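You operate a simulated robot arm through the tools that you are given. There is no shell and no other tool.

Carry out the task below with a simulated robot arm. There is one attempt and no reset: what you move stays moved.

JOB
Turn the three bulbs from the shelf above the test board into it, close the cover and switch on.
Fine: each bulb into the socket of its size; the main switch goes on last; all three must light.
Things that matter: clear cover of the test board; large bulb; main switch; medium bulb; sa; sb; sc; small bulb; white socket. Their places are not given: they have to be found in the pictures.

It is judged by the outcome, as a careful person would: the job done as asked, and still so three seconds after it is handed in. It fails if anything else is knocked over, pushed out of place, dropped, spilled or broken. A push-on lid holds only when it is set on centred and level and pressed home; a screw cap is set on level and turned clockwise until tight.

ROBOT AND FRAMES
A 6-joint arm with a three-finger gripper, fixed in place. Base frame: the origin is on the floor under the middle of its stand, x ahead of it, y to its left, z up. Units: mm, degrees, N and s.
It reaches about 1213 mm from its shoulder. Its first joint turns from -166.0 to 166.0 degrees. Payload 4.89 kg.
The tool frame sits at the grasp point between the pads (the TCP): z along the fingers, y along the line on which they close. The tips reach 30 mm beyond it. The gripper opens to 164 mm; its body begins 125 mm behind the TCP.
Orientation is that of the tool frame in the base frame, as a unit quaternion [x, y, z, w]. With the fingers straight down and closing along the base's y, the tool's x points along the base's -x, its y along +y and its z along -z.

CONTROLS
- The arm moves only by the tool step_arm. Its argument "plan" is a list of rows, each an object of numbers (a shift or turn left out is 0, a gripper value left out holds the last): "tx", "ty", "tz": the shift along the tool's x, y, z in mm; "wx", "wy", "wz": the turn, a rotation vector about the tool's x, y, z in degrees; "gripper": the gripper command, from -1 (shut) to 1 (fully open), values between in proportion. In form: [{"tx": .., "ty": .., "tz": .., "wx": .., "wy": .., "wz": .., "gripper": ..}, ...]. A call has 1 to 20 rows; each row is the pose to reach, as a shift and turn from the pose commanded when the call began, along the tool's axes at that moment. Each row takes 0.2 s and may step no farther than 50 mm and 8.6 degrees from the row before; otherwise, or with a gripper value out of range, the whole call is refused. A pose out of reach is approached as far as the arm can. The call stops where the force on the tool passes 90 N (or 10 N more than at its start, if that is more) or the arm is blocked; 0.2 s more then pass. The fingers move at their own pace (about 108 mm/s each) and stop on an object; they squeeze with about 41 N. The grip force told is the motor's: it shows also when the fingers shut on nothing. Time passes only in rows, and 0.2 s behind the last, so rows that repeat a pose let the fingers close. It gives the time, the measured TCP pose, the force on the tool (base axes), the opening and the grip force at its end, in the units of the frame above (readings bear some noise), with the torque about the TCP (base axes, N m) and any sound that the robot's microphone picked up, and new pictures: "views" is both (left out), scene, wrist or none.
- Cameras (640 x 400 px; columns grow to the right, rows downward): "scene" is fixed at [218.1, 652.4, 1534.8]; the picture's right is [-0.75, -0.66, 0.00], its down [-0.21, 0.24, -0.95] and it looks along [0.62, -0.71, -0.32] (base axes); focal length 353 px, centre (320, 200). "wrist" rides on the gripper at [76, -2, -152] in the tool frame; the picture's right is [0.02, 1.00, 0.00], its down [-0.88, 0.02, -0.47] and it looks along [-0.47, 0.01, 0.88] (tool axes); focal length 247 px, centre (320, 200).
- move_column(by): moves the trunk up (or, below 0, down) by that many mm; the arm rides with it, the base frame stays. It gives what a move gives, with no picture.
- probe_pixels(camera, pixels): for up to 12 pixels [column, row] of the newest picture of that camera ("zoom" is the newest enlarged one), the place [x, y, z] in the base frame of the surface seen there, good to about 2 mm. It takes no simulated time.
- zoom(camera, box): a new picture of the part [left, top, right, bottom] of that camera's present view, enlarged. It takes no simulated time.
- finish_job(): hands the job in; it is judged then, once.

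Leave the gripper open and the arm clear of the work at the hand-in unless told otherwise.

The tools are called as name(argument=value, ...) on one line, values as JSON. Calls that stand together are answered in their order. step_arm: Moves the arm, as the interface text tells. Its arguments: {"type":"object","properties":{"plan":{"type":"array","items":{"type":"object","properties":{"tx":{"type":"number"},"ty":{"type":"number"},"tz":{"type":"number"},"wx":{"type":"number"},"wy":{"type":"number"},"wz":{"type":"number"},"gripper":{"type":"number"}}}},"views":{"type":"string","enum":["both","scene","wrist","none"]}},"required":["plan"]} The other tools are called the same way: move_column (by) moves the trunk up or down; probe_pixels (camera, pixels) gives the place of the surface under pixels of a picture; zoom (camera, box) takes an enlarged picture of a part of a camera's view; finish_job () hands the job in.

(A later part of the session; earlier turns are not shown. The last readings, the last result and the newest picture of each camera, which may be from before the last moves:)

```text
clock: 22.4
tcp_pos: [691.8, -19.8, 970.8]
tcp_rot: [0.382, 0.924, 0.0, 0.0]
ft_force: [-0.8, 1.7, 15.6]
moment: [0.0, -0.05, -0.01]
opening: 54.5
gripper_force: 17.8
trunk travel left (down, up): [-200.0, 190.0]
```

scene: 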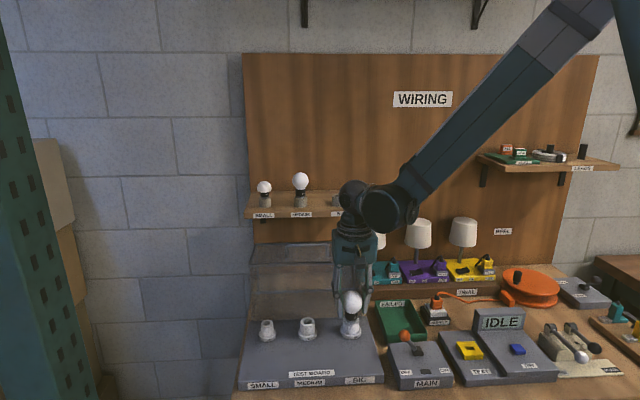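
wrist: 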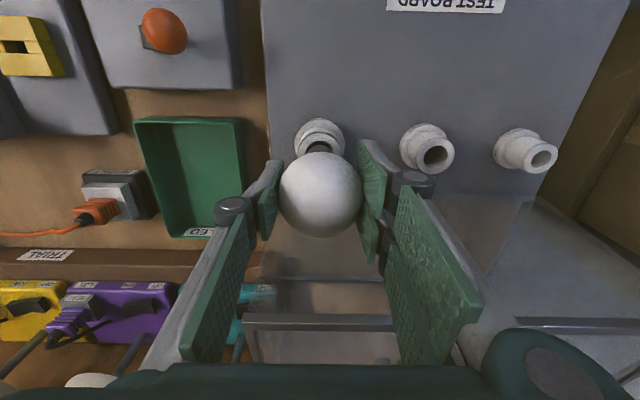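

There is 15.6 N of pure vertical contact at z≈970.8. Next I'll turn clockwise (positive about tool z) by 48° and see how force and torque respond.

step_arm(plan=[{"wz": 8}, {"wz": 16}, {"wz": 24}, {"wz": 32}, {"wz": 40}, {"wz": 48}, {"wz": 48}], views="both")

zoom(camera="scene", box=[325, 280, 375, 345])

```text
clock: 24.0
tcp_pos: [692.6, -19.7, 969.8]
tcp_rot: [0.725, 0.688, 0.0, 0.0]
ft_force: [10.8, 12.2, -8.7]
moment: [0.11, 0.08, 0.05]
opening: 54.3
gripper_force: 17.8
trunk travel left (down, up): [-200.0, 190.0]
```

scene: 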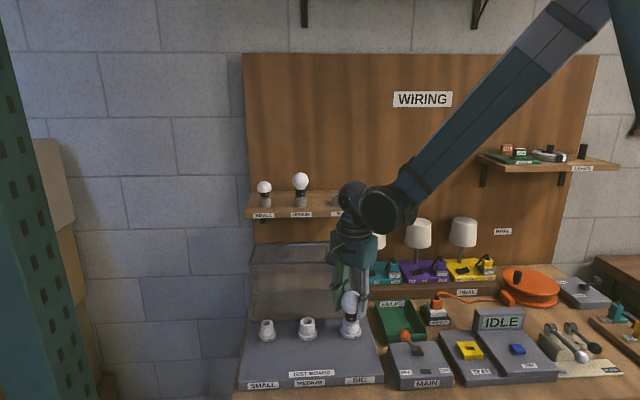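
wrist: 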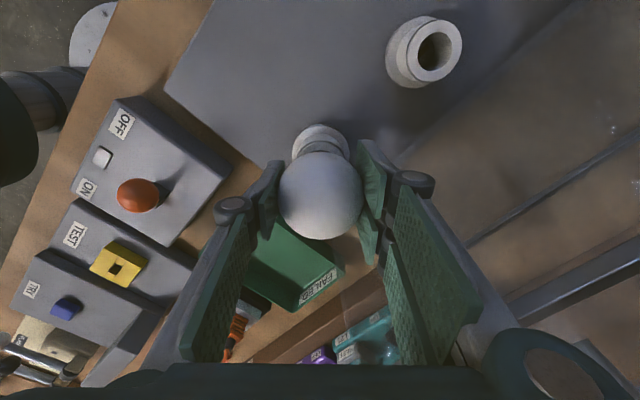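

```text
6.15 times, centred on (350, 312) of scene
```

zoom: 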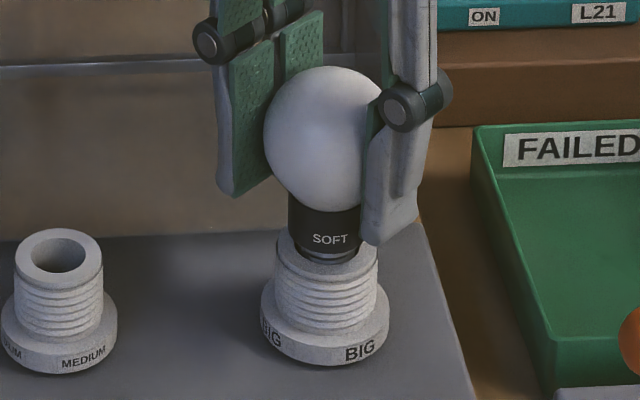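

The thread seems to have taken: the socket now pulls the tool down by about 9 N, and there is a side load of about 16 N because the bulb sits about 1 mm off the tool axis. I'll correct about 1 mm sideways and 0.6 mm down, then read the force.

step_arm(plan=[{"tx": 0.45, "ty": 0.37, "tz": 0.3}, {"tx": 0.9, "ty": 0.73, "tz": 0.6}, {"tx": 0.9, "ty": 0.73, "tz": 0.6}], views="none")

```text
clock: 24.8
tcp_pos: [692.8, -19.1, 970.6]
tcp_rot: [0.725, 0.688, 0.0, 0.001]
ft_force: [4.5, -0.7, 6.2]
moment: [-0.21, -0.03, -0.03]
opening: 54.0
gripper_force: 18.2
trunk travel left (down, up): [-200.0, 190.0]
```

The loads have dropped. I'll turn another 56° clockwise, compensating for the bulb's offset from the tool axis and feeding down slightly.

step_arm(plan=[{"wz": 8, "tx": 0.08, "ty": 0.18, "tz": 0.05}, {"wz": 16, "tx": 0.13, "ty": 0.38, "tz": 0.1}, {"wz": 24, "tx": 0.16, "ty": 0.57, "tz": 0.15}, {"wz": 32, "tx": 0.16, "ty": 0.77, "tz": 0.2}, {"wz": 40, "tx": 0.13, "ty": 0.97, "tz": 0.3}, {"wz": 48, "tx": 0.07, "ty": 1.16, "tz": 0.4}, {"wz": 56, "tx": -0.01, "ty": 1.34, "tz": 0.5}, {"wz": 56, "tx": -0.01, "ty": 1.34, "tz": 0.5}], views="both")

zoom(camera="scene", box=[325, 280, 375, 345])

```text
clock: 26.6
tcp_pos: [694.1, -19.7, 969.0]
tcp_rot: [0.963, 0.268, 0.0, -0.001]
ft_force: [0.1, -9.8, -17.3]
moment: [0.02, -0.03, 0.05]
opening: 54.2
gripper_force: 18.5
trunk travel left (down, up): [-200.0, 190.0]
```

scene: 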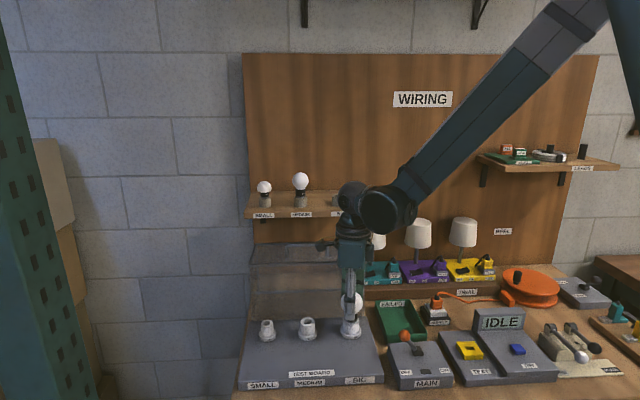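
wrist: 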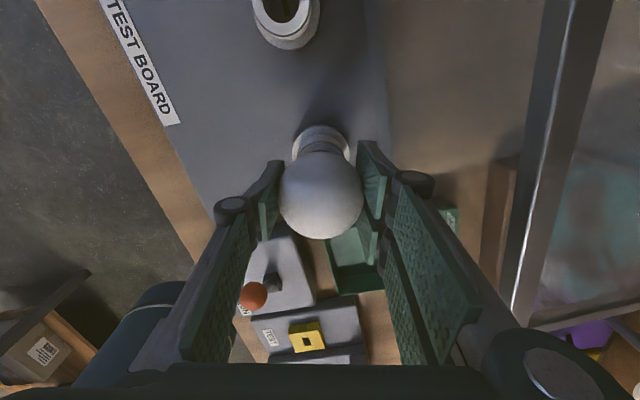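

```text
6.15 times, centred on (350, 312) of scene
```

zoom: 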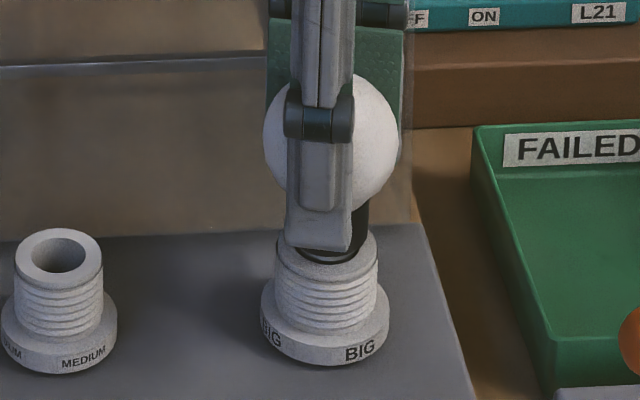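

It has turned about 104° in total and the thread keeps drawing the bulb down (-17 N). I'll feed down 0.8 mm, correct sideways about 0.7 mm, and then carry on turning with a faster feed.

step_arm(plan=[{"tx": -0.2, "ty": 0.3, "tz": 0.4}, {"tx": -0.36, "ty": 0.6, "tz": 0.8}, {"tx": -0.36, "ty": 0.6, "tz": 0.8}], views="none")

```text
clock: 27.4
tcp_pos: [693.2, -21.8, 969.2]
tcp_rot: [0.964, 0.268, 0.001, 0.0]
ft_force: [6.2, -0.3, 12.9]
moment: [0.03, -0.11, 0.0]
opening: 54.2
gripper_force: 17.8
trunk travel left (down, up): [-200.0, 190.0]
```

Loads are balanced again. Turning another 56° clockwise, feeding about 0.9 mm.

step_arm(plan=[{"wz": 8, "tx": 0.1, "ty": 0.25, "tz": 0.12}, {"wz": 16, "tx": 0.15, "ty": 0.47, "tz": 0.25}, {"wz": 24, "tx": 0.15, "ty": 0.7, "tz": 0.38}, {"wz": 32, "tx": 0.12, "ty": 0.9, "tz": 0.5}, {"wz": 40, "tx": 0.07, "ty": 1.1, "tz": 0.63}, {"wz": 48, "tx": 0.0, "ty": 1.28, "tz": 0.76}, {"wz": 56, "tx": -0.12, "ty": 1.43, "tz": 0.9}, {"wz": 56, "tx": -0.12, "ty": 1.43, "tz": 0.9}], views="both")

zoom(camera="scene", box=[325, 280, 375, 345])

```text
clock: 29.2
tcp_pos: [693.8, -36.1, 967.7]
tcp_rot: [0.999, 0.036, 0.001, -0.003]
ft_force: [-11.1, 40.4, -18.6]
moment: [-0.67, -0.1, 0.18]
opening: 84.0
gripper_force: 18.4
out of reach, approached as far as the arm can: row 4, 5, 6, 7, 8
trunk travel left (down, up): [-200.0, 190.0]
```

scene: 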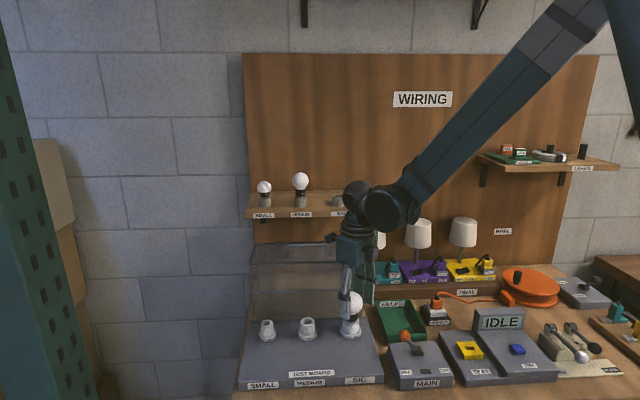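
wrist: 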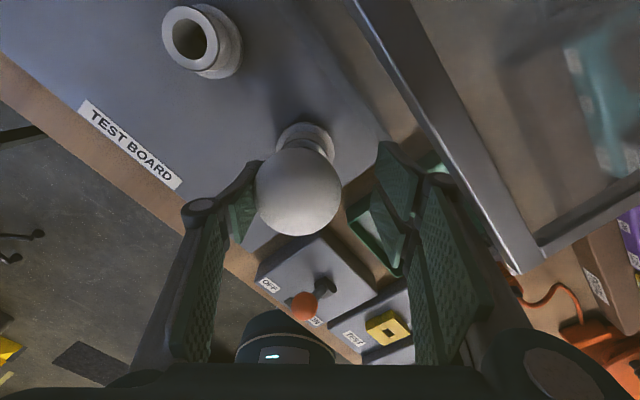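

```text
6.15 times, centred on (350, 312) of scene
```

zoom: 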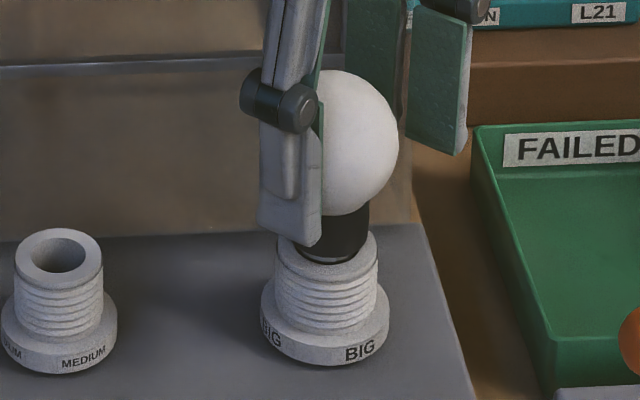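

The wrist hit its turning limit (out of reach at row 4 onward) and pulled sideways on the bulb. I'm opening the gripper right away to free the bulb before doing anything else.

step_arm(plan=[{"gripper": 0.3}, {"gripper": 0.3}, {"gripper": 0.3}], views="both")

zoom(camera="scene", box=[325, 280, 375, 345])

```text
clock: 30.0
tcp_pos: [697.3, -35.5, 967.9]
tcp_rot: [0.999, 0.037, 0.0, -0.003]
ft_force: [37.4, 42.3, 13.5]
moment: [-2.84, 1.55, 3.28]
opening: 92.1
gripper_force: 0.1
trunk travel left (down, up): [-200.0, 190.0]
```

scene: 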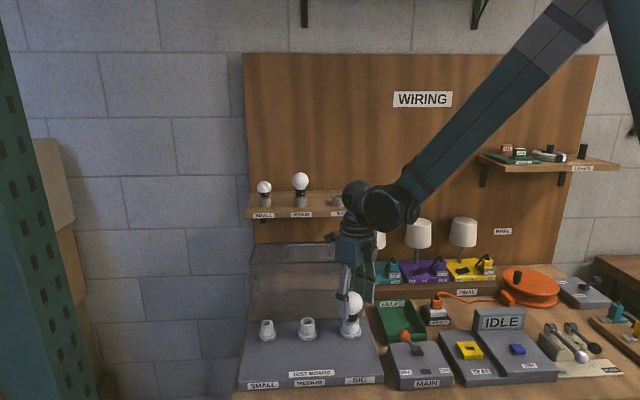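
wrist: 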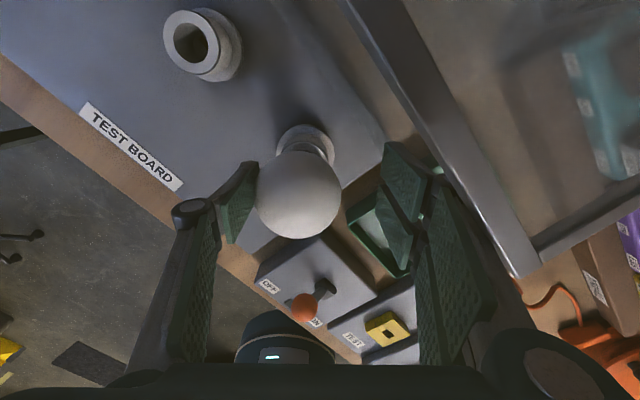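

```text
6.15 times, centred on (350, 312) of scene
```

zoom: 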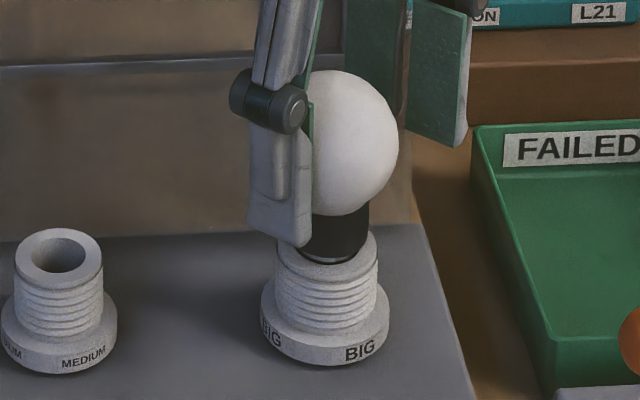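

The fingers stalled at 92 mm and the torque reading places the contact near (713, -105, 1014), so a knuckle is touching the right front corner of the open cover. I'll narrow slightly to 90 mm and turn back 8° as a test.

step_arm(plan=[{"gripper": 0.1}, {"wz": -8, "gripper": 0.1}], views="wrist")

```text
clock: 30.6
tcp_pos: [690.6, -38.8, 968.0]
tcp_rot: [0.995, 0.103, 0.0, -0.004]
ft_force: [-11.0, 2.8, -2.2]
moment: [-0.15, -0.77, -0.46]
opening: 89.2
gripper_force: 0.1
trunk travel left (down, up): [-200.0, 190.0]
```

wrist: 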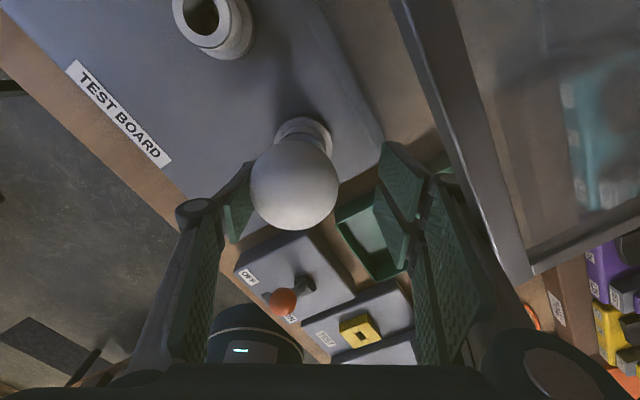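

That worked, and the side load is mostly gone. I'll recentre over the bulb by shifting tx +6, ty -17, so the fingers are evenly placed around it and away from the cover.

step_arm(plan=[{"tx": 2, "ty": -6}, {"tx": 4, "ty": -12}, {"tx": 6, "ty": -17.3}, {"tx": 6, "ty": -17.3}], views="both")

zoom(camera="scene", box=[325, 280, 375, 345])

```text
clock: 31.6
tcp_pos: [696.1, -20.8, 968.7]
tcp_rot: [0.994, 0.105, 0.001, -0.004]
ft_force: [-0.8, -0.2, 0.9]
moment: [0.01, 0.03, 0.04]
opening: 90.2
gripper_force: 0.1
trunk travel left (down, up): [-200.0, 190.0]
```

scene: 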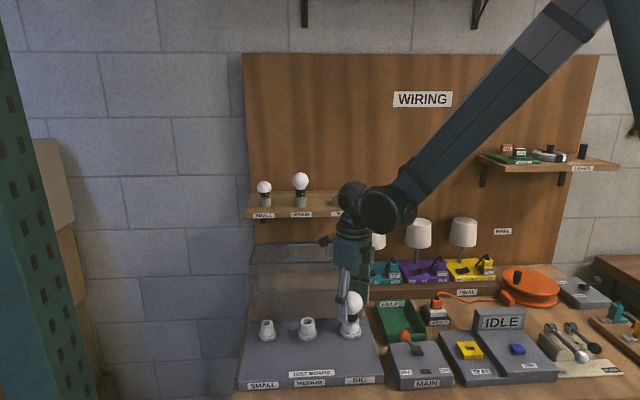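
wrist: 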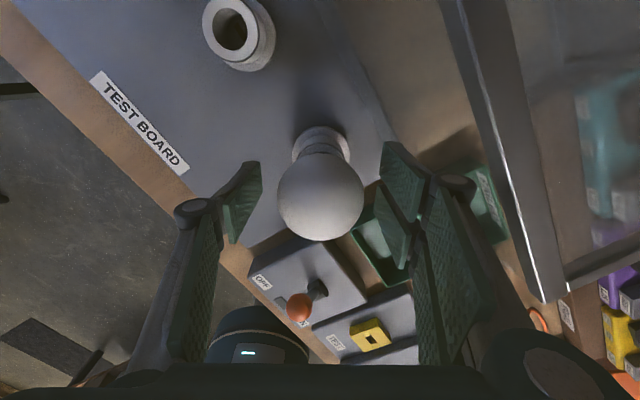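

```text
6.15 times, centred on (350, 312) of scene
```

zoom: 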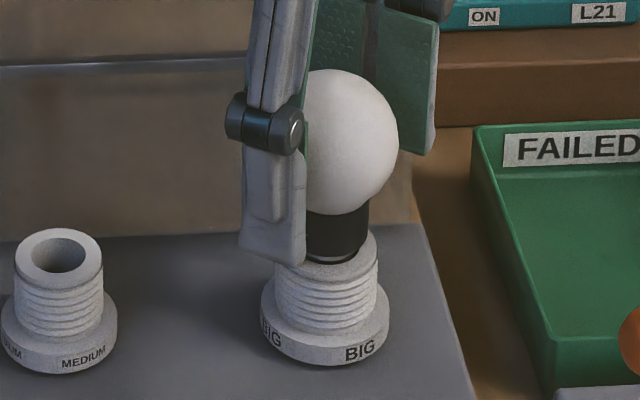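

Now free: zero force, bulb upright and part-threaded. I'll lift clear by 90 mm, narrow the fingers, and wind the wrist back counter-clockwise in free air.

step_arm(plan=[{"tz": -20}, {"tz": -45}, {"tz": -70}, {"tz": -95, "gripper": -0.15}, {"tz": -95, "wz": -8}, {"tz": -95, "wz": -16}, {"tz": -95, "wz": -24}, {"tz": -95, "wz": -32}, {"tz": -95, "wz": -40}, {"tz": -95, "wz": -48}, {"tz": -95, "wz": -56}, {"tz": -95, "wz": -64}, {"tz": -95, "wz": -72}, {"tz": -95, "wz": -80}, {"tz": -95, "wz": -88}, {"tz": -95, "wz": -96}, {"tz": -95, "wz": -104}, {"tz": -95, "wz": -112}, {"tz": -95, "wz": -120}, {"tz": -95, "wz": -124}], views="both")

zoom(camera="scene", box=[325, 280, 375, 345])

```text
clock: 35.8
tcp_pos: [695.4, -21.1, 1063.1]
tcp_rot: [0.373, 0.928, 0.004, -0.001]
ft_force: [0.3, 0.1, 0.2]
moment: [0.0, 0.0, 0.01]
opening: 69.8
gripper_force: 0.0
trunk travel left (down, up): [-200.0, 190.0]
```

scene: 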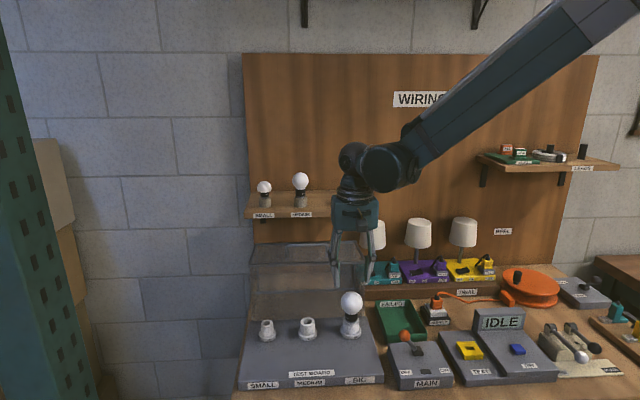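
wrist: 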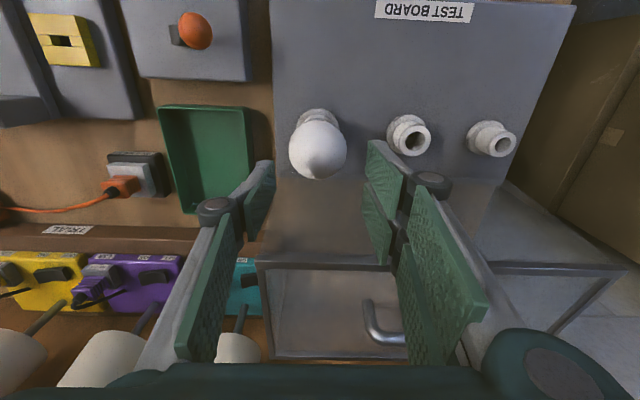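

```text
6.15 times, centred on (350, 312) of scene
```

zoom: 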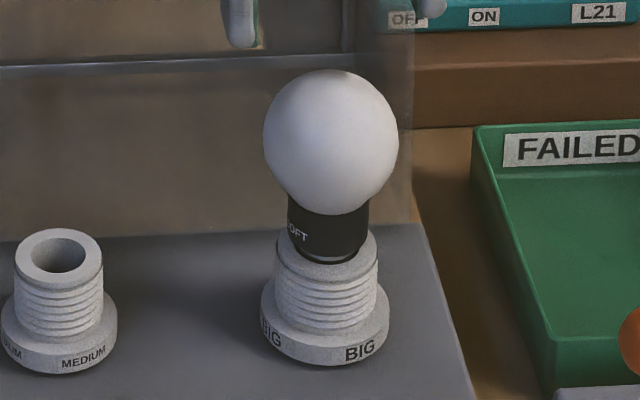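

The bulb stands upright and part-threaded. I'll correct the small 0.5° tool tilt, then probe the counter-clockwise turning range in modest steps.

step_arm(plan=[{"wx": 0.34, "wy": -0.33}, {"wx": 0.34, "wy": -0.33}], views="none")

step_arm(plan=[{"wz": -8}, {"wz": -16}, {"wz": -24}, {"wz": -32}, {"wz": -40}], views="none")

step_arm(plan=[{"wz": -8}, {"wz": -16}, {"wz": -24}, {"wz": -32}, {"wz": -40}], views="wrist")

```text
clock: 36.4
tcp_pos: [696.0, -20.2, 1062.7]
tcp_rot: [0.374, 0.928, 0.0, 0.001]
ft_force: [0.1, 0.0, 0.4]
moment: [-0.02, 0.02, 0.02]
opening: 70.0
gripper_force: 0.0
trunk travel left (down, up): [-200.0, 190.0]
```

```text
clock: 37.6
tcp_pos: [696.3, -20.4, 1062.2]
tcp_rot: [0.034, 0.999, 0.0, 0.001]
ft_force: [-0.3, -0.4, -0.5]
moment: [-0.01, 0.02, -0.02]
opening: 69.5
gripper_force: 0.1
trunk travel left (down, up): [-200.0, 190.0]
```

```text
clock: 38.8
tcp_pos: [696.6, -22.0, 1063.1]
tcp_rot: [-0.311, 0.95, 0.0, -0.001]
ft_force: [-0.6, -0.1, -1.0]
moment: [-0.03, 0.03, -0.02]
opening: 69.9
gripper_force: 0.0
trunk travel left (down, up): [-200.0, 190.0]
```

wrist: 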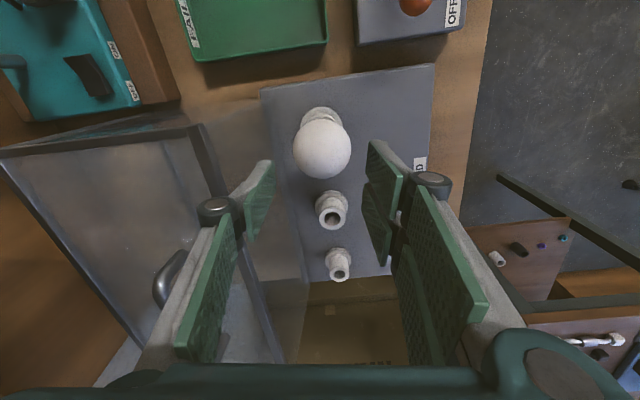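

Still in range after 80° CCW from the square orientation. Continuing.

step_arm(plan=[{"wz": -8}, {"wz": -16}, {"wz": -24}, {"wz": -32}, {"wz": -40}], views="none")

step_arm(plan=[{"wz": -8}, {"wz": -16}, {"wz": -24}, {"wz": -32}], views="wrist")

```text
clock: 40.0
tcp_pos: [696.1, -19.7, 1063.1]
tcp_rot: [-0.618, 0.786, 0.0, 0.0]
ft_force: [0.0, -0.9, -0.2]
moment: [0.0, 0.0, -0.01]
opening: 69.7
gripper_force: 0.1
trunk travel left (down, up): [-200.0, 190.0]
```

```text
clock: 41.0
tcp_pos: [695.5, -20.1, 1063.3]
tcp_rot: [0.81, -0.586, 0.0, 0.0]
ft_force: [-0.3, -0.2, -0.6]
moment: [0.05, 0.01, -0.01]
opening: 69.8
gripper_force: 0.1
trunk travel left (down, up): [-200.0, 190.0]
```

wrist: 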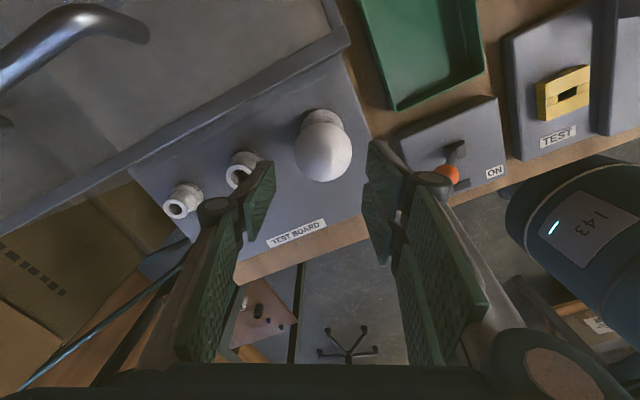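

Still in range (tool x at 288°). I'll go a bit further, since the more turn available per grip the better.

step_arm(plan=[{"wz": -8}, {"wz": -16}, {"wz": -24}, {"wz": -32}], views="none")

step_arm(plan=[{"wz": -8}], views="wrist")

zoom(camera="wrist", box=[270, 100, 370, 190])

```text
clock: 42.0
tcp_pos: [695.4, -20.5, 1063.9]
tcp_rot: [0.94, -0.341, 0.001, 0.0]
ft_force: [0.4, 0.1, 0.0]
moment: [0.01, -0.01, -0.03]
opening: 70.0
gripper_force: 0.1
trunk travel left (down, up): [-200.0, 190.0]
```

```text
clock: 42.4
tcp_pos: [695.6, -20.5, 1063.6]
tcp_rot: [0.962, -0.274, 0.001, 0.0]
ft_force: [0.4, 0.3, 0.2]
moment: [-0.01, 0.01, 0.02]
opening: 69.8
gripper_force: 0.0
trunk travel left (down, up): [-200.0, 190.0]
```

wrist: 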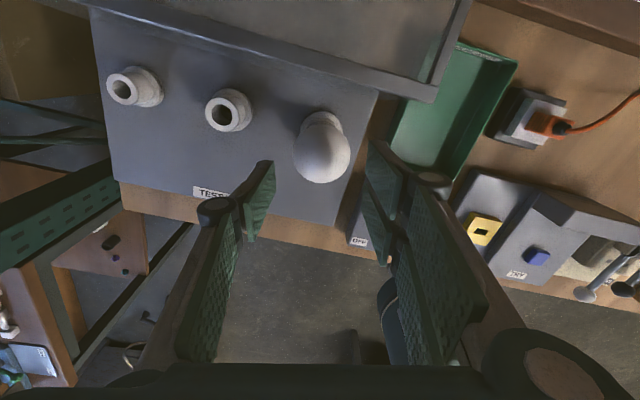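

```text
4.44 times, centred on (320, 145) of wrist
```

zoom: 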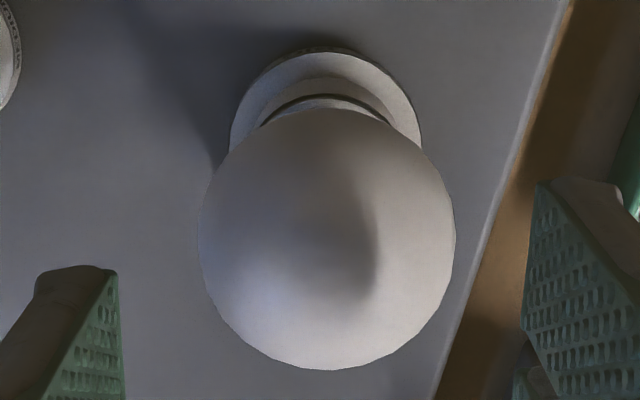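

The wrist now has about 320° of clockwise turn available. The bulb is about 1.7 mm to tool -x and 1.2 mm to tool +y, so I'll correct that, descend around the globe and grip again.

step_arm(plan=[{"tx": -1.7, "ty": 1.2}, {"tx": -1.7, "ty": 1.2, "tz": 30}, {"tx": -1.7, "ty": 1.2, "tz": 60}, {"tx": -1.7, "ty": 1.2, "tz": 80}, {"tx": -1.7, "ty": 1.2, "tz": 94}, {"tx": -1.7, "ty": 1.2, "tz": 94}], views="wrist")

zoom(camera="wrist", box=[240, 130, 400, 250])

```text
clock: 43.8
tcp_pos: [693.1, -20.6, 969.0]
tcp_rot: [0.961, -0.275, 0.0, 0.0]
ft_force: [-0.2, 0.1, 0.1]
moment: [0.0, 0.05, -0.01]
opening: 69.7
gripper_force: 0.1
trunk travel left (down, up): [-200.0, 190.0]
```

wrist: 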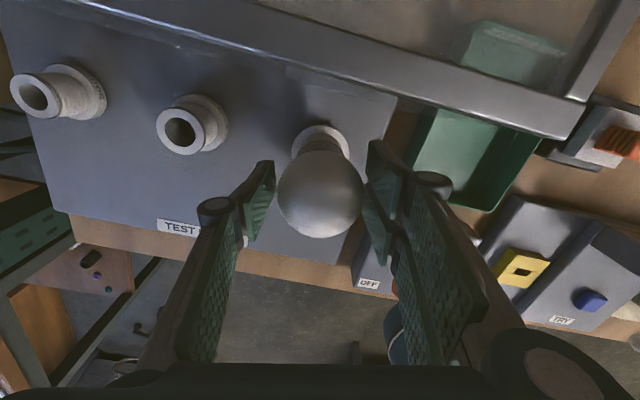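

```text
3.33 times, centred on (320, 190) of wrist
```

zoom: 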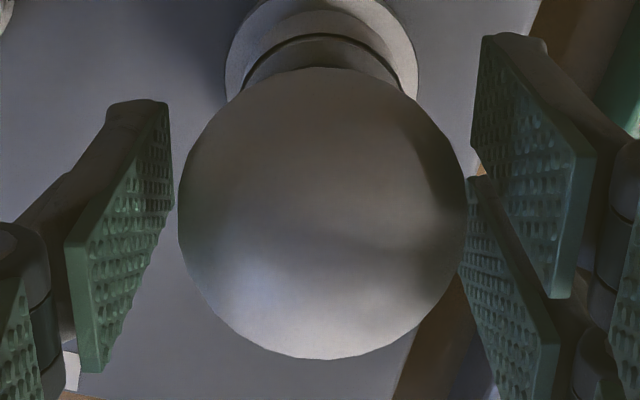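

Centred to within half a millimetre. Gripping.

step_arm(plan=[{"gripper": -1}, {"gripper": -1}, {"gripper": -1}, {"gripper": -1}], views="none")

```text
clock: 44.8
tcp_pos: [693.6, -21.6, 968.8]
tcp_rot: [0.962, -0.274, 0.001, 0.0]
ft_force: [-4.1, -3.6, -2.0]
moment: [-0.05, 0.06, -0.03]
opening: 54.8
gripper_force: 17.9
trunk travel left (down, up): [-200.0, 190.0]
```

Gripped with only 5 N side load. Turning clockwise 48° with a 0.75 mm feed.

step_arm(plan=[{"wz": 8, "tz": 0.12}, {"wz": 16, "tz": 0.25}, {"wz": 24, "tz": 0.37}, {"wz": 32, "tz": 0.5}, {"wz": 40, "tz": 0.62}, {"wz": 48, "tz": 0.75}, {"wz": 48, "tz": 0.75}], views="scene")

zoom(camera="scene", box=[325, 280, 375, 345])

```text
clock: 46.4
tcp_pos: [693.1, -21.4, 968.1]
tcp_rot: [0.765, -0.643, 0.0, 0.0]
ft_force: [-14.2, -6.7, -15.4]
moment: [-0.01, -0.21, 0.02]
opening: 54.9
gripper_force: 18.0
trunk travel left (down, up): [-200.0, 190.0]
```

scene: 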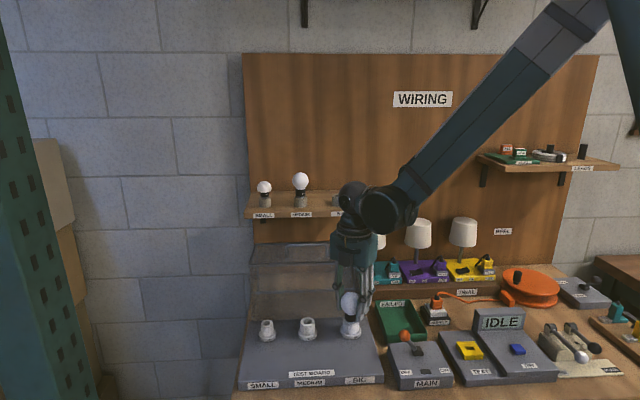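

```text
6.15 times, centred on (350, 312) of scene
```

zoom: 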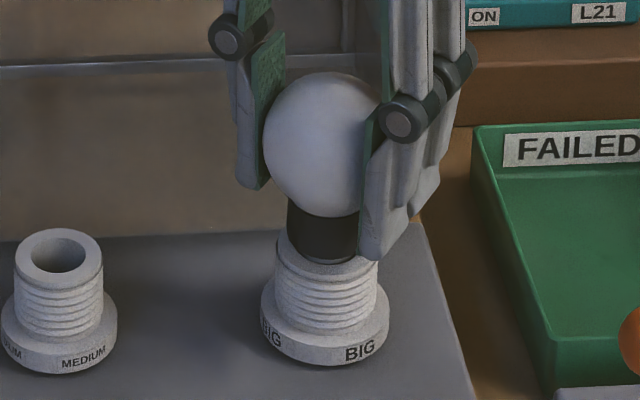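

The collar is nearly down on the rim. I'll correct the side load (about 0.8 mm) and the height first, and check.

step_arm(plan=[{"tx": 0.1, "ty": 0.38, "tz": 0.25}, {"tx": 0.22, "ty": 0.75, "tz": 0.5}, {"tx": 0.22, "ty": 0.75, "tz": 0.5}], views="none")

```text
clock: 47.2
tcp_pos: [693.3, -20.5, 968.0]
tcp_rot: [0.767, -0.642, 0.001, -0.001]
ft_force: [-2.4, -1.2, 0.7]
moment: [0.06, 0.0, 0.0]
opening: 54.8
gripper_force: 17.7
trunk travel left (down, up): [-200.0, 190.0]
```

Forces near zero. Turning another 48° with compensation and feed.

step_arm(plan=[{"wz": 8, "tx": -0.04, "ty": 0.12, "tz": 0.15}, {"wz": 16, "tx": -0.1, "ty": 0.24, "tz": 0.3}, {"wz": 24, "tx": -0.18, "ty": 0.35, "tz": 0.45}, {"wz": 32, "tx": -0.27, "ty": 0.44, "tz": 0.6}, {"wz": 40, "tx": -0.37, "ty": 0.52, "tz": 0.75}, {"wz": 48, "tx": -0.48, "ty": 0.59, "tz": 0.9}, {"wz": 48, "tx": -0.48, "ty": 0.59, "tz": 0.9}], views="scene")

zoom(camera="scene", box=[325, 280, 375, 345])

```text
clock: 48.8
tcp_pos: [692.8, -21.5, 968.1]
tcp_rot: [-0.439, 0.898, -0.001, 0.0]
ft_force: [2.6, -6.0, -0.3]
moment: [-0.05, 0.01, -0.03]
opening: 53.8
gripper_force: 18.1
trunk travel left (down, up): [-200.0, 190.0]
```

scene: 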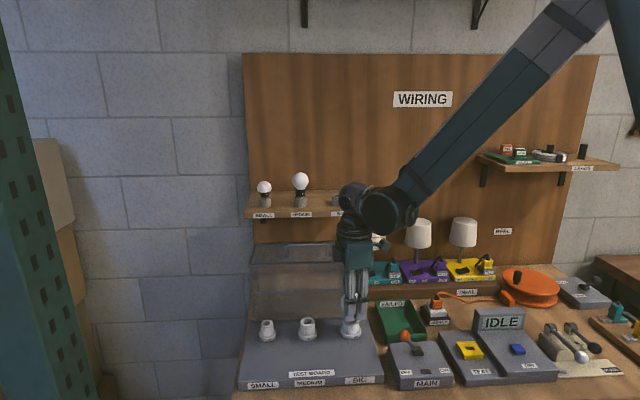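

```text
6.15 times, centred on (350, 312) of scene
```

zoom: 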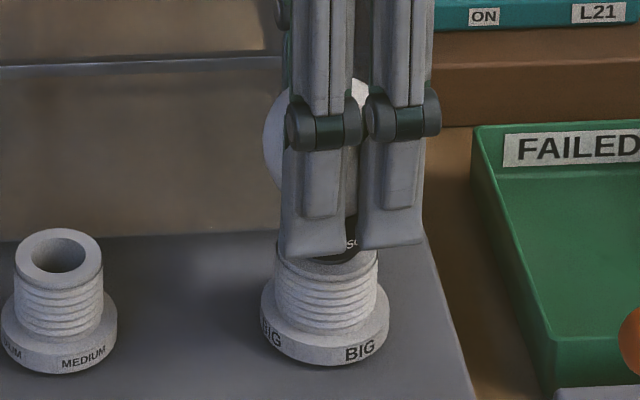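

The feed matches the thread (z force about 0), with no tightening torque yet. Turning another 48°.

step_arm(plan=[{"wz": 8, "tx": 0.05, "ty": 0.0, "tz": 0.13}, {"wz": 16, "tx": 0.05, "ty": 0.0, "tz": 0.26}, {"wz": 24, "tx": 0.0, "ty": 0.05, "tz": 0.4}, {"wz": 32, "tx": -0.1, "ty": 0.1, "tz": 0.53}, {"wz": 40, "tx": -0.18, "ty": 0.15, "tz": 0.66}, {"wz": 48, "tx": -0.28, "ty": 0.2, "tz": 0.8}, {"wz": 48, "tx": -0.28, "ty": 0.2, "tz": 0.8}], views="scene")

zoom(camera="scene", box=[325, 280, 375, 345])

```text
clock: 50.4
tcp_pos: [692.0, -20.8, 967.2]
tcp_rot: [-0.034, 0.999, 0.0, 0.0]
ft_force: [4.9, -6.9, -0.1]
moment: [0.0, -0.11, 0.59]
opening: 54.5
gripper_force: 17.6
trunk travel left (down, up): [-200.0, 190.0]
```

scene: 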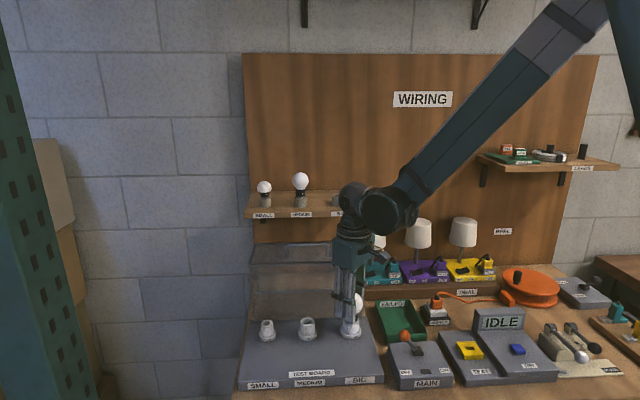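

```text
6.15 times, centred on (350, 312) of scene
```

zoom: 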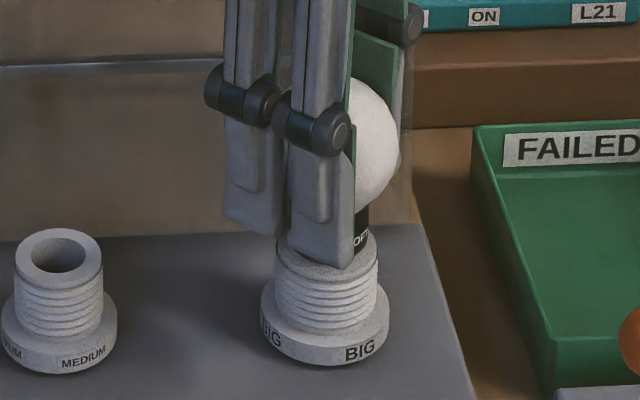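

Torque about z has jumped to 0.59 N·m, so the bulb is coming up tight. I'll try another 16° to confirm it's home.

step_arm(plan=[{"wz": 8}, {"wz": 16}, {"wz": 16}], views="scene")

zoom(camera="scene", box=[325, 280, 375, 345])

```text
clock: 51.2
tcp_pos: [692.4, -20.9, 965.1]
tcp_rot: [0.104, 0.995, 0.0, -0.001]
ft_force: [-1.1, -11.6, -1.0]
moment: [-0.02, 0.12, 0.35]
opening: 54.3
gripper_force: 17.9
trunk travel left (down, up): [-200.0, 190.0]
```

scene: 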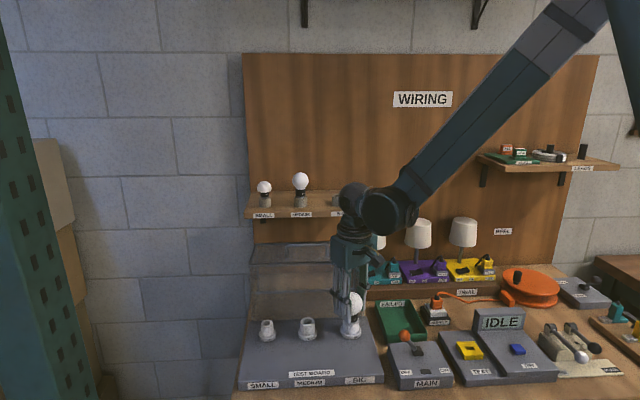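

```text
6.15 times, centred on (350, 312) of scene
```

zoom: 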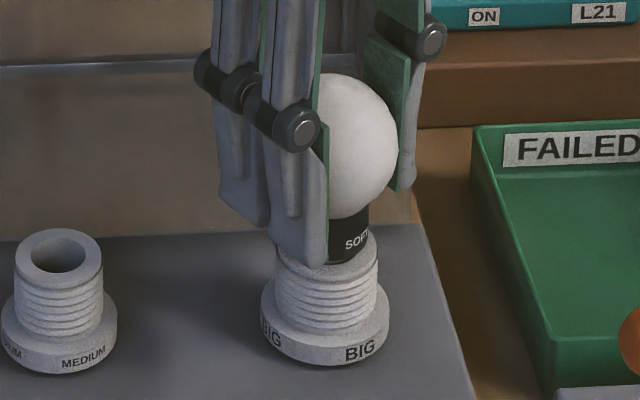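

The label didn't move while the fingers slipped slightly against about 0.4–0.6 N·m, so the bulb is tight with its collar on the rim. Releasing to 72 mm and lifting.

step_arm(plan=[{"gripper": -0.12}, {"gripper": -0.12}, {"gripper": -0.12, "tz": -20}, {"tz": -50}, {"tz": -90}, {"tz": -130}, {"tz": -130}], views="both")

zoom(camera="scene", box=[325, 280, 375, 345])

```text
clock: 52.8
tcp_pos: [692.2, -21.3, 1096.6]
tcp_rot: [0.104, 0.995, 0.0, 0.001]
ft_force: [-0.5, 0.1, 0.4]
moment: [0.0, -0.08, 0.01]
opening: 72.4
gripper_force: 0.0
trunk travel left (down, up): [-200.0, 190.0]
```

scene: 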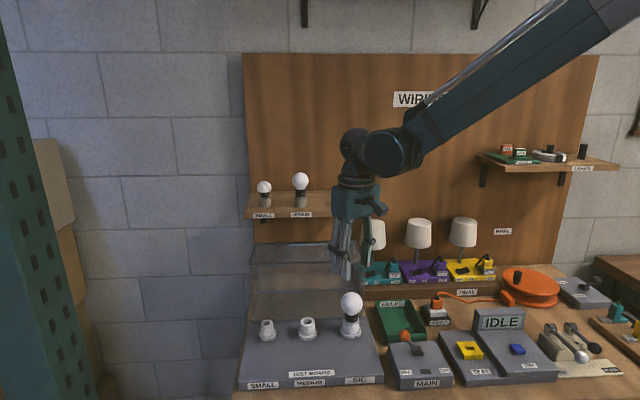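
wrist: 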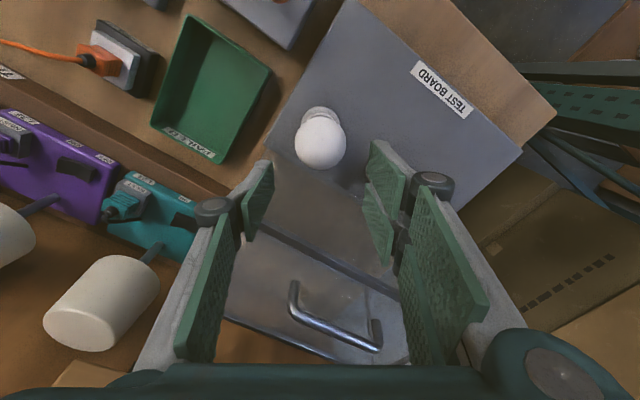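

```text
6.15 times, centred on (350, 312) of scene
```

zoom: 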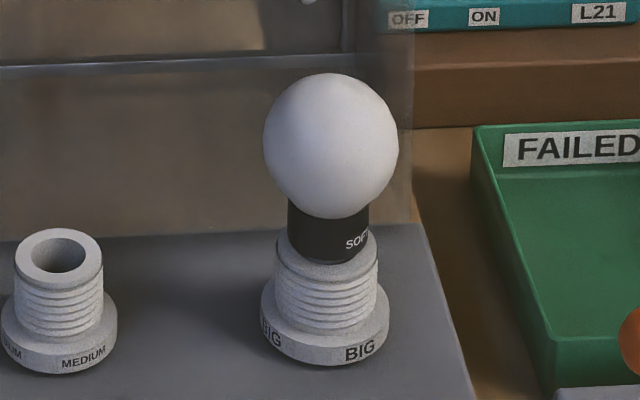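

The big bulb is fully seated. Next is the medium bulb: I'll rise to z≈1430 and square the tool to the bench again by turning +33°.

step_arm(plan=[{"tz": -45}, {"tz": -90, "wz": 6}, {"tz": -135, "wz": 12}, {"tz": -180, "wz": 18}, {"tz": -225, "wz": 24}, {"tz": -270, "wz": 30}, {"tz": -315, "wz": 33}, {"tz": -335, "wz": 33}, {"tz": -335, "wz": 33}], views="none")

```text
clock: 54.8
tcp_pos: [692.0, -22.3, 1433.5]
tcp_rot: [0.382, 0.924, 0.0, 0.001]
ft_force: [-0.4, 0.2, 0.5]
moment: [0.0, -0.06, -0.02]
opening: 72.2
gripper_force: 0.1
trunk travel left (down, up): [-200.0, 190.0]
```

Square again at z=1433. Moving above the medium bulb (ty +132, tx -227).

step_arm(plan=[{"tx": -38, "ty": 22}, {"tx": -76, "ty": 44}, {"tx": -114, "ty": 66}, {"tx": -152, "ty": 88}, {"tx": -190, "ty": 110, "gripper": 0.05}, {"tx": -227, "ty": 132}, {"tx": -227, "ty": 132}], views="both")

zoom(camera="wrist", box=[272, 90, 372, 170])

```text
clock: 56.4
tcp_pos: [947.8, -89.6, 1430.5]
tcp_rot: [0.382, 0.924, 0.0, 0.0]
ft_force: [1.7, -0.1, -0.7]
moment: [0.06, 0.3, 0.0]
opening: 86.0
gripper_force: 0.1
trunk travel left (down, up): [-200.0, 190.0]
```

scene: 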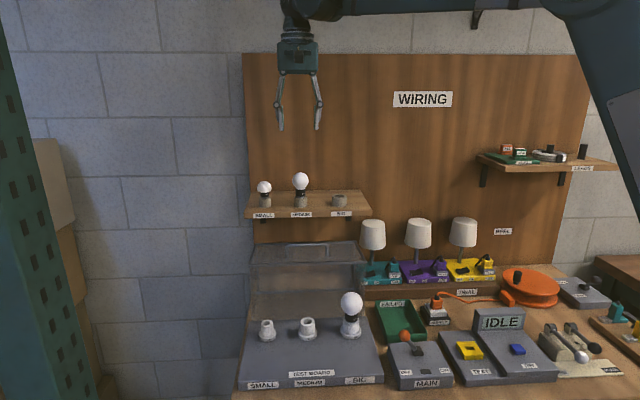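
wrist: 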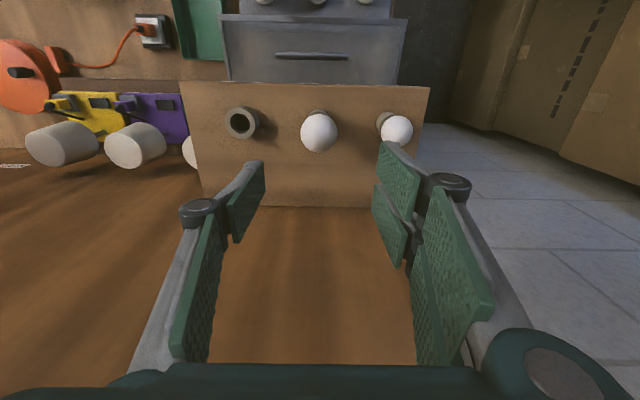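

```text
5.00 times, centred on (322, 130) of wrist
```

zoom: 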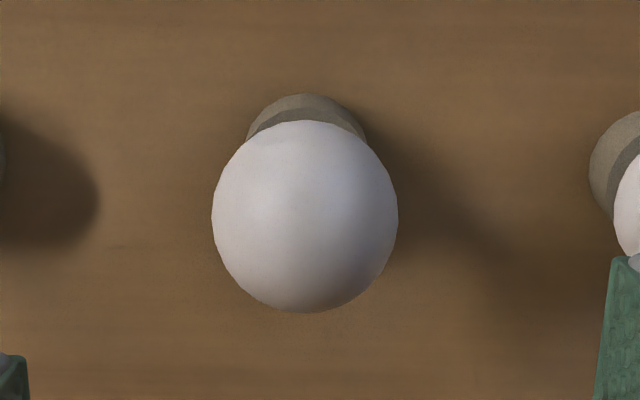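

The medium globe centre is at (318.9, 133.3), about 2 mm to tool -y. I'm also adding the 1.1 mm tool-x bias I learned from the first bulb. Descending in two stages.

step_arm(plan=[{"tx": -1.1, "ty": -2, "tz": 35}, {"tx": -1.1, "ty": -2, "tz": 70}, {"tx": -1.1, "ty": -2, "tz": 105}, {"tx": -1.1, "ty": -2, "tz": 105}], views="wrist")

zoom(camera="wrist", box=[270, 110, 370, 200])

```text
clock: 57.4
tcp_pos: [945.6, -89.6, 1326.4]
tcp_rot: [0.382, 0.924, 0.0, -0.001]
ft_force: [0.3, 0.4, -0.2]
moment: [0.02, 0.04, 0.0]
opening: 86.0
gripper_force: 0.1
trunk travel left (down, up): [-200.0, 190.0]
```

wrist: 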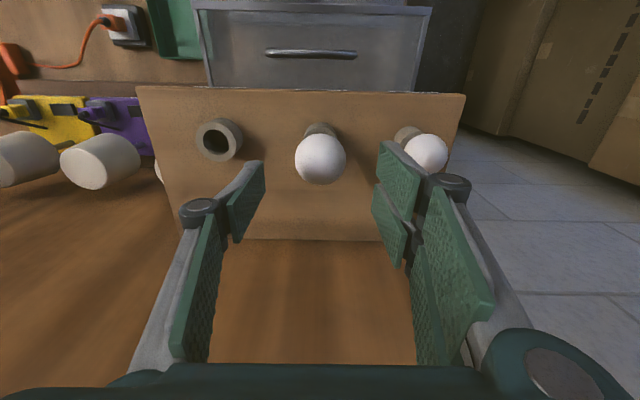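

```text
4.44 times, centred on (320, 155) of wrist
```

zoom: 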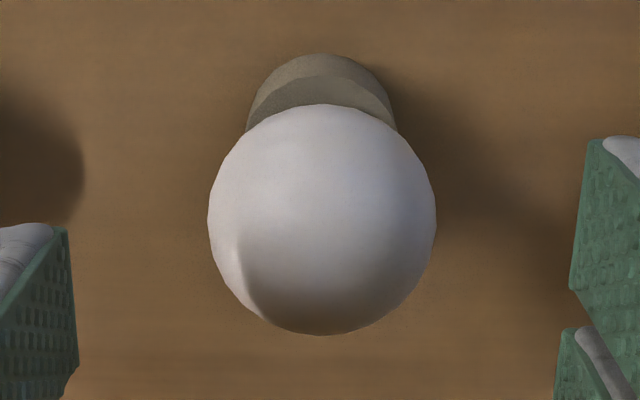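

Well centred at (320.6, 159.4). Descending the remaining 77 mm.

step_arm(plan=[{"tx": -0.7, "tz": 30}, {"tx": -0.7, "tz": 60}, {"tx": -0.7, "tz": 77}, {"tx": -0.7, "tz": 77}], views="both")

zoom(camera="wrist", box=[240, 130, 400, 250])

zoom(camera="scene", box=[260, 140, 350, 220])

```text
clock: 58.4
tcp_pos: [947.0, -91.0, 1249.2]
tcp_rot: [0.382, 0.924, 0.0, 0.0]
ft_force: [0.5, 0.2, -0.7]
moment: [0.01, 0.02, 0.02]
opening: 86.1
gripper_force: 0.2
trunk travel left (down, up): [-200.0, 190.0]
```

scene: 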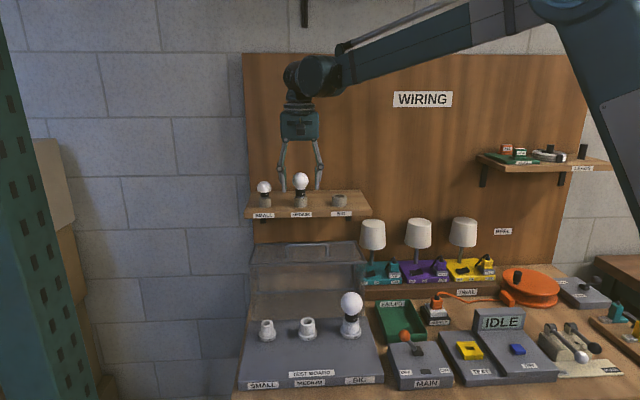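
wrist: 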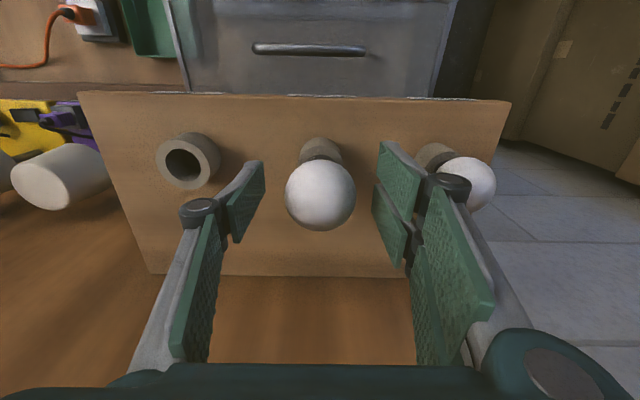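

```text
3.33 times, centred on (320, 190) of wrist
```

zoom: 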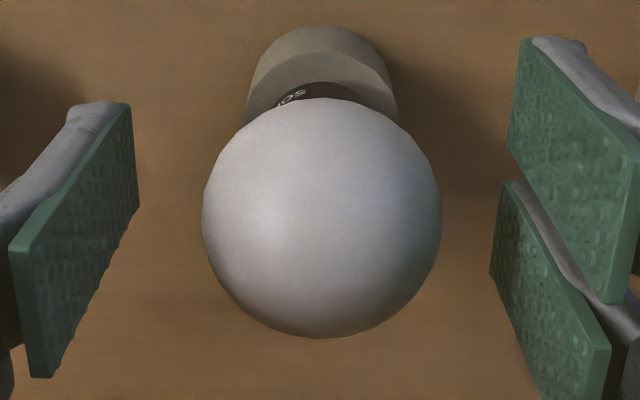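

```text
5.00 times, centred on (305, 180) of scene
```

zoom: 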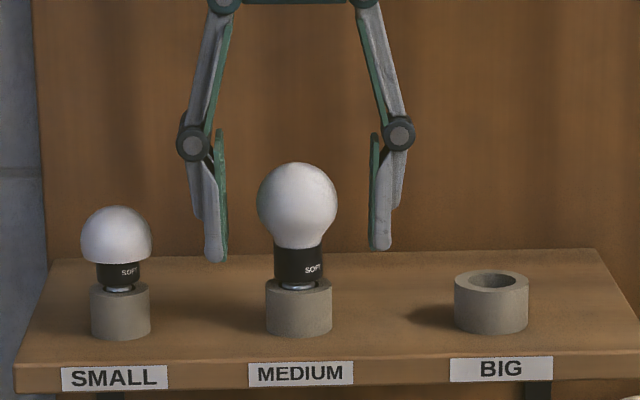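

A slight residual: the globe is about 1.5 mm to tool -x, allowing for the learned bias. I'll shift that and close.

step_arm(plan=[{"tx": -1.5}, {"tx": -1.5}, {"tx": -1.5, "gripper": -1}, {"tx": -1.5, "gripper": -1}, {"tx": -1.5, "gripper": -1}, {"tx": -1.5, "gripper": -1}, {"tx": -1.5, "gripper": -1}], views="none")

```text
clock: 60.0
tcp_pos: [946.3, -91.3, 1250.8]
tcp_rot: [0.382, 0.924, -0.001, 0.001]
ft_force: [-0.5, -0.4, 0.0]
moment: [0.0, -0.01, -0.03]
opening: 43.8
gripper_force: 17.8
trunk travel left (down, up): [-200.0, 190.0]
```

Held at 43.8 mm. Lifting 65 mm.

step_arm(plan=[{"tz": -5}, {"tz": -12}, {"tz": -25}, {"tz": -45}, {"tz": -65}, {"tz": -65}], views="both")

zoom(camera="scene", box=[260, 130, 350, 220])

zoom(camera="wrist", box=[240, 130, 400, 250])

```text
clock: 61.4
tcp_pos: [946.5, -90.9, 1314.4]
tcp_rot: [0.383, 0.924, -0.001, 0.001]
ft_force: [-1.1, 0.2, -0.6]
moment: [0.01, -0.02, 0.02]
opening: 44.1
gripper_force: 17.3
trunk travel left (down, up): [-200.0, 190.0]
```

scene: 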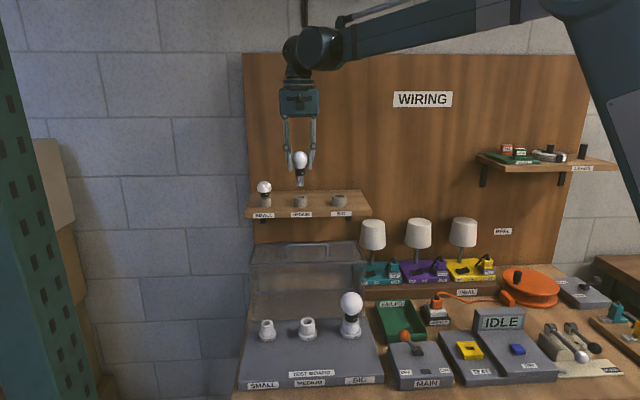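
wrist: 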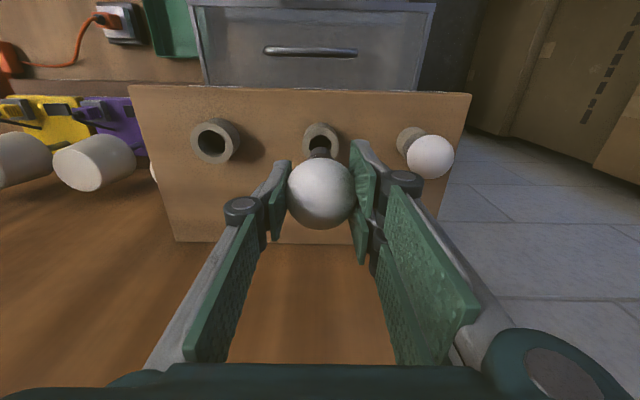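

```text
4.44 times, centred on (305, 175) of scene
```

zoom: 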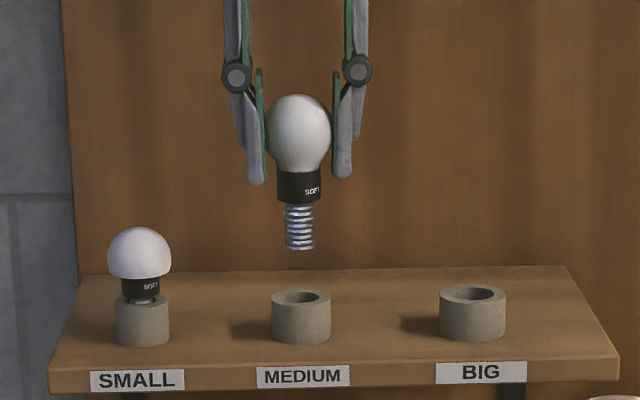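

```text
3.33 times, centred on (320, 190) of wrist
```

zoom: 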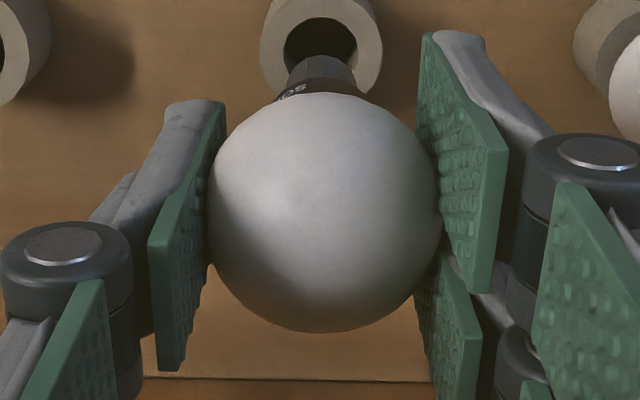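

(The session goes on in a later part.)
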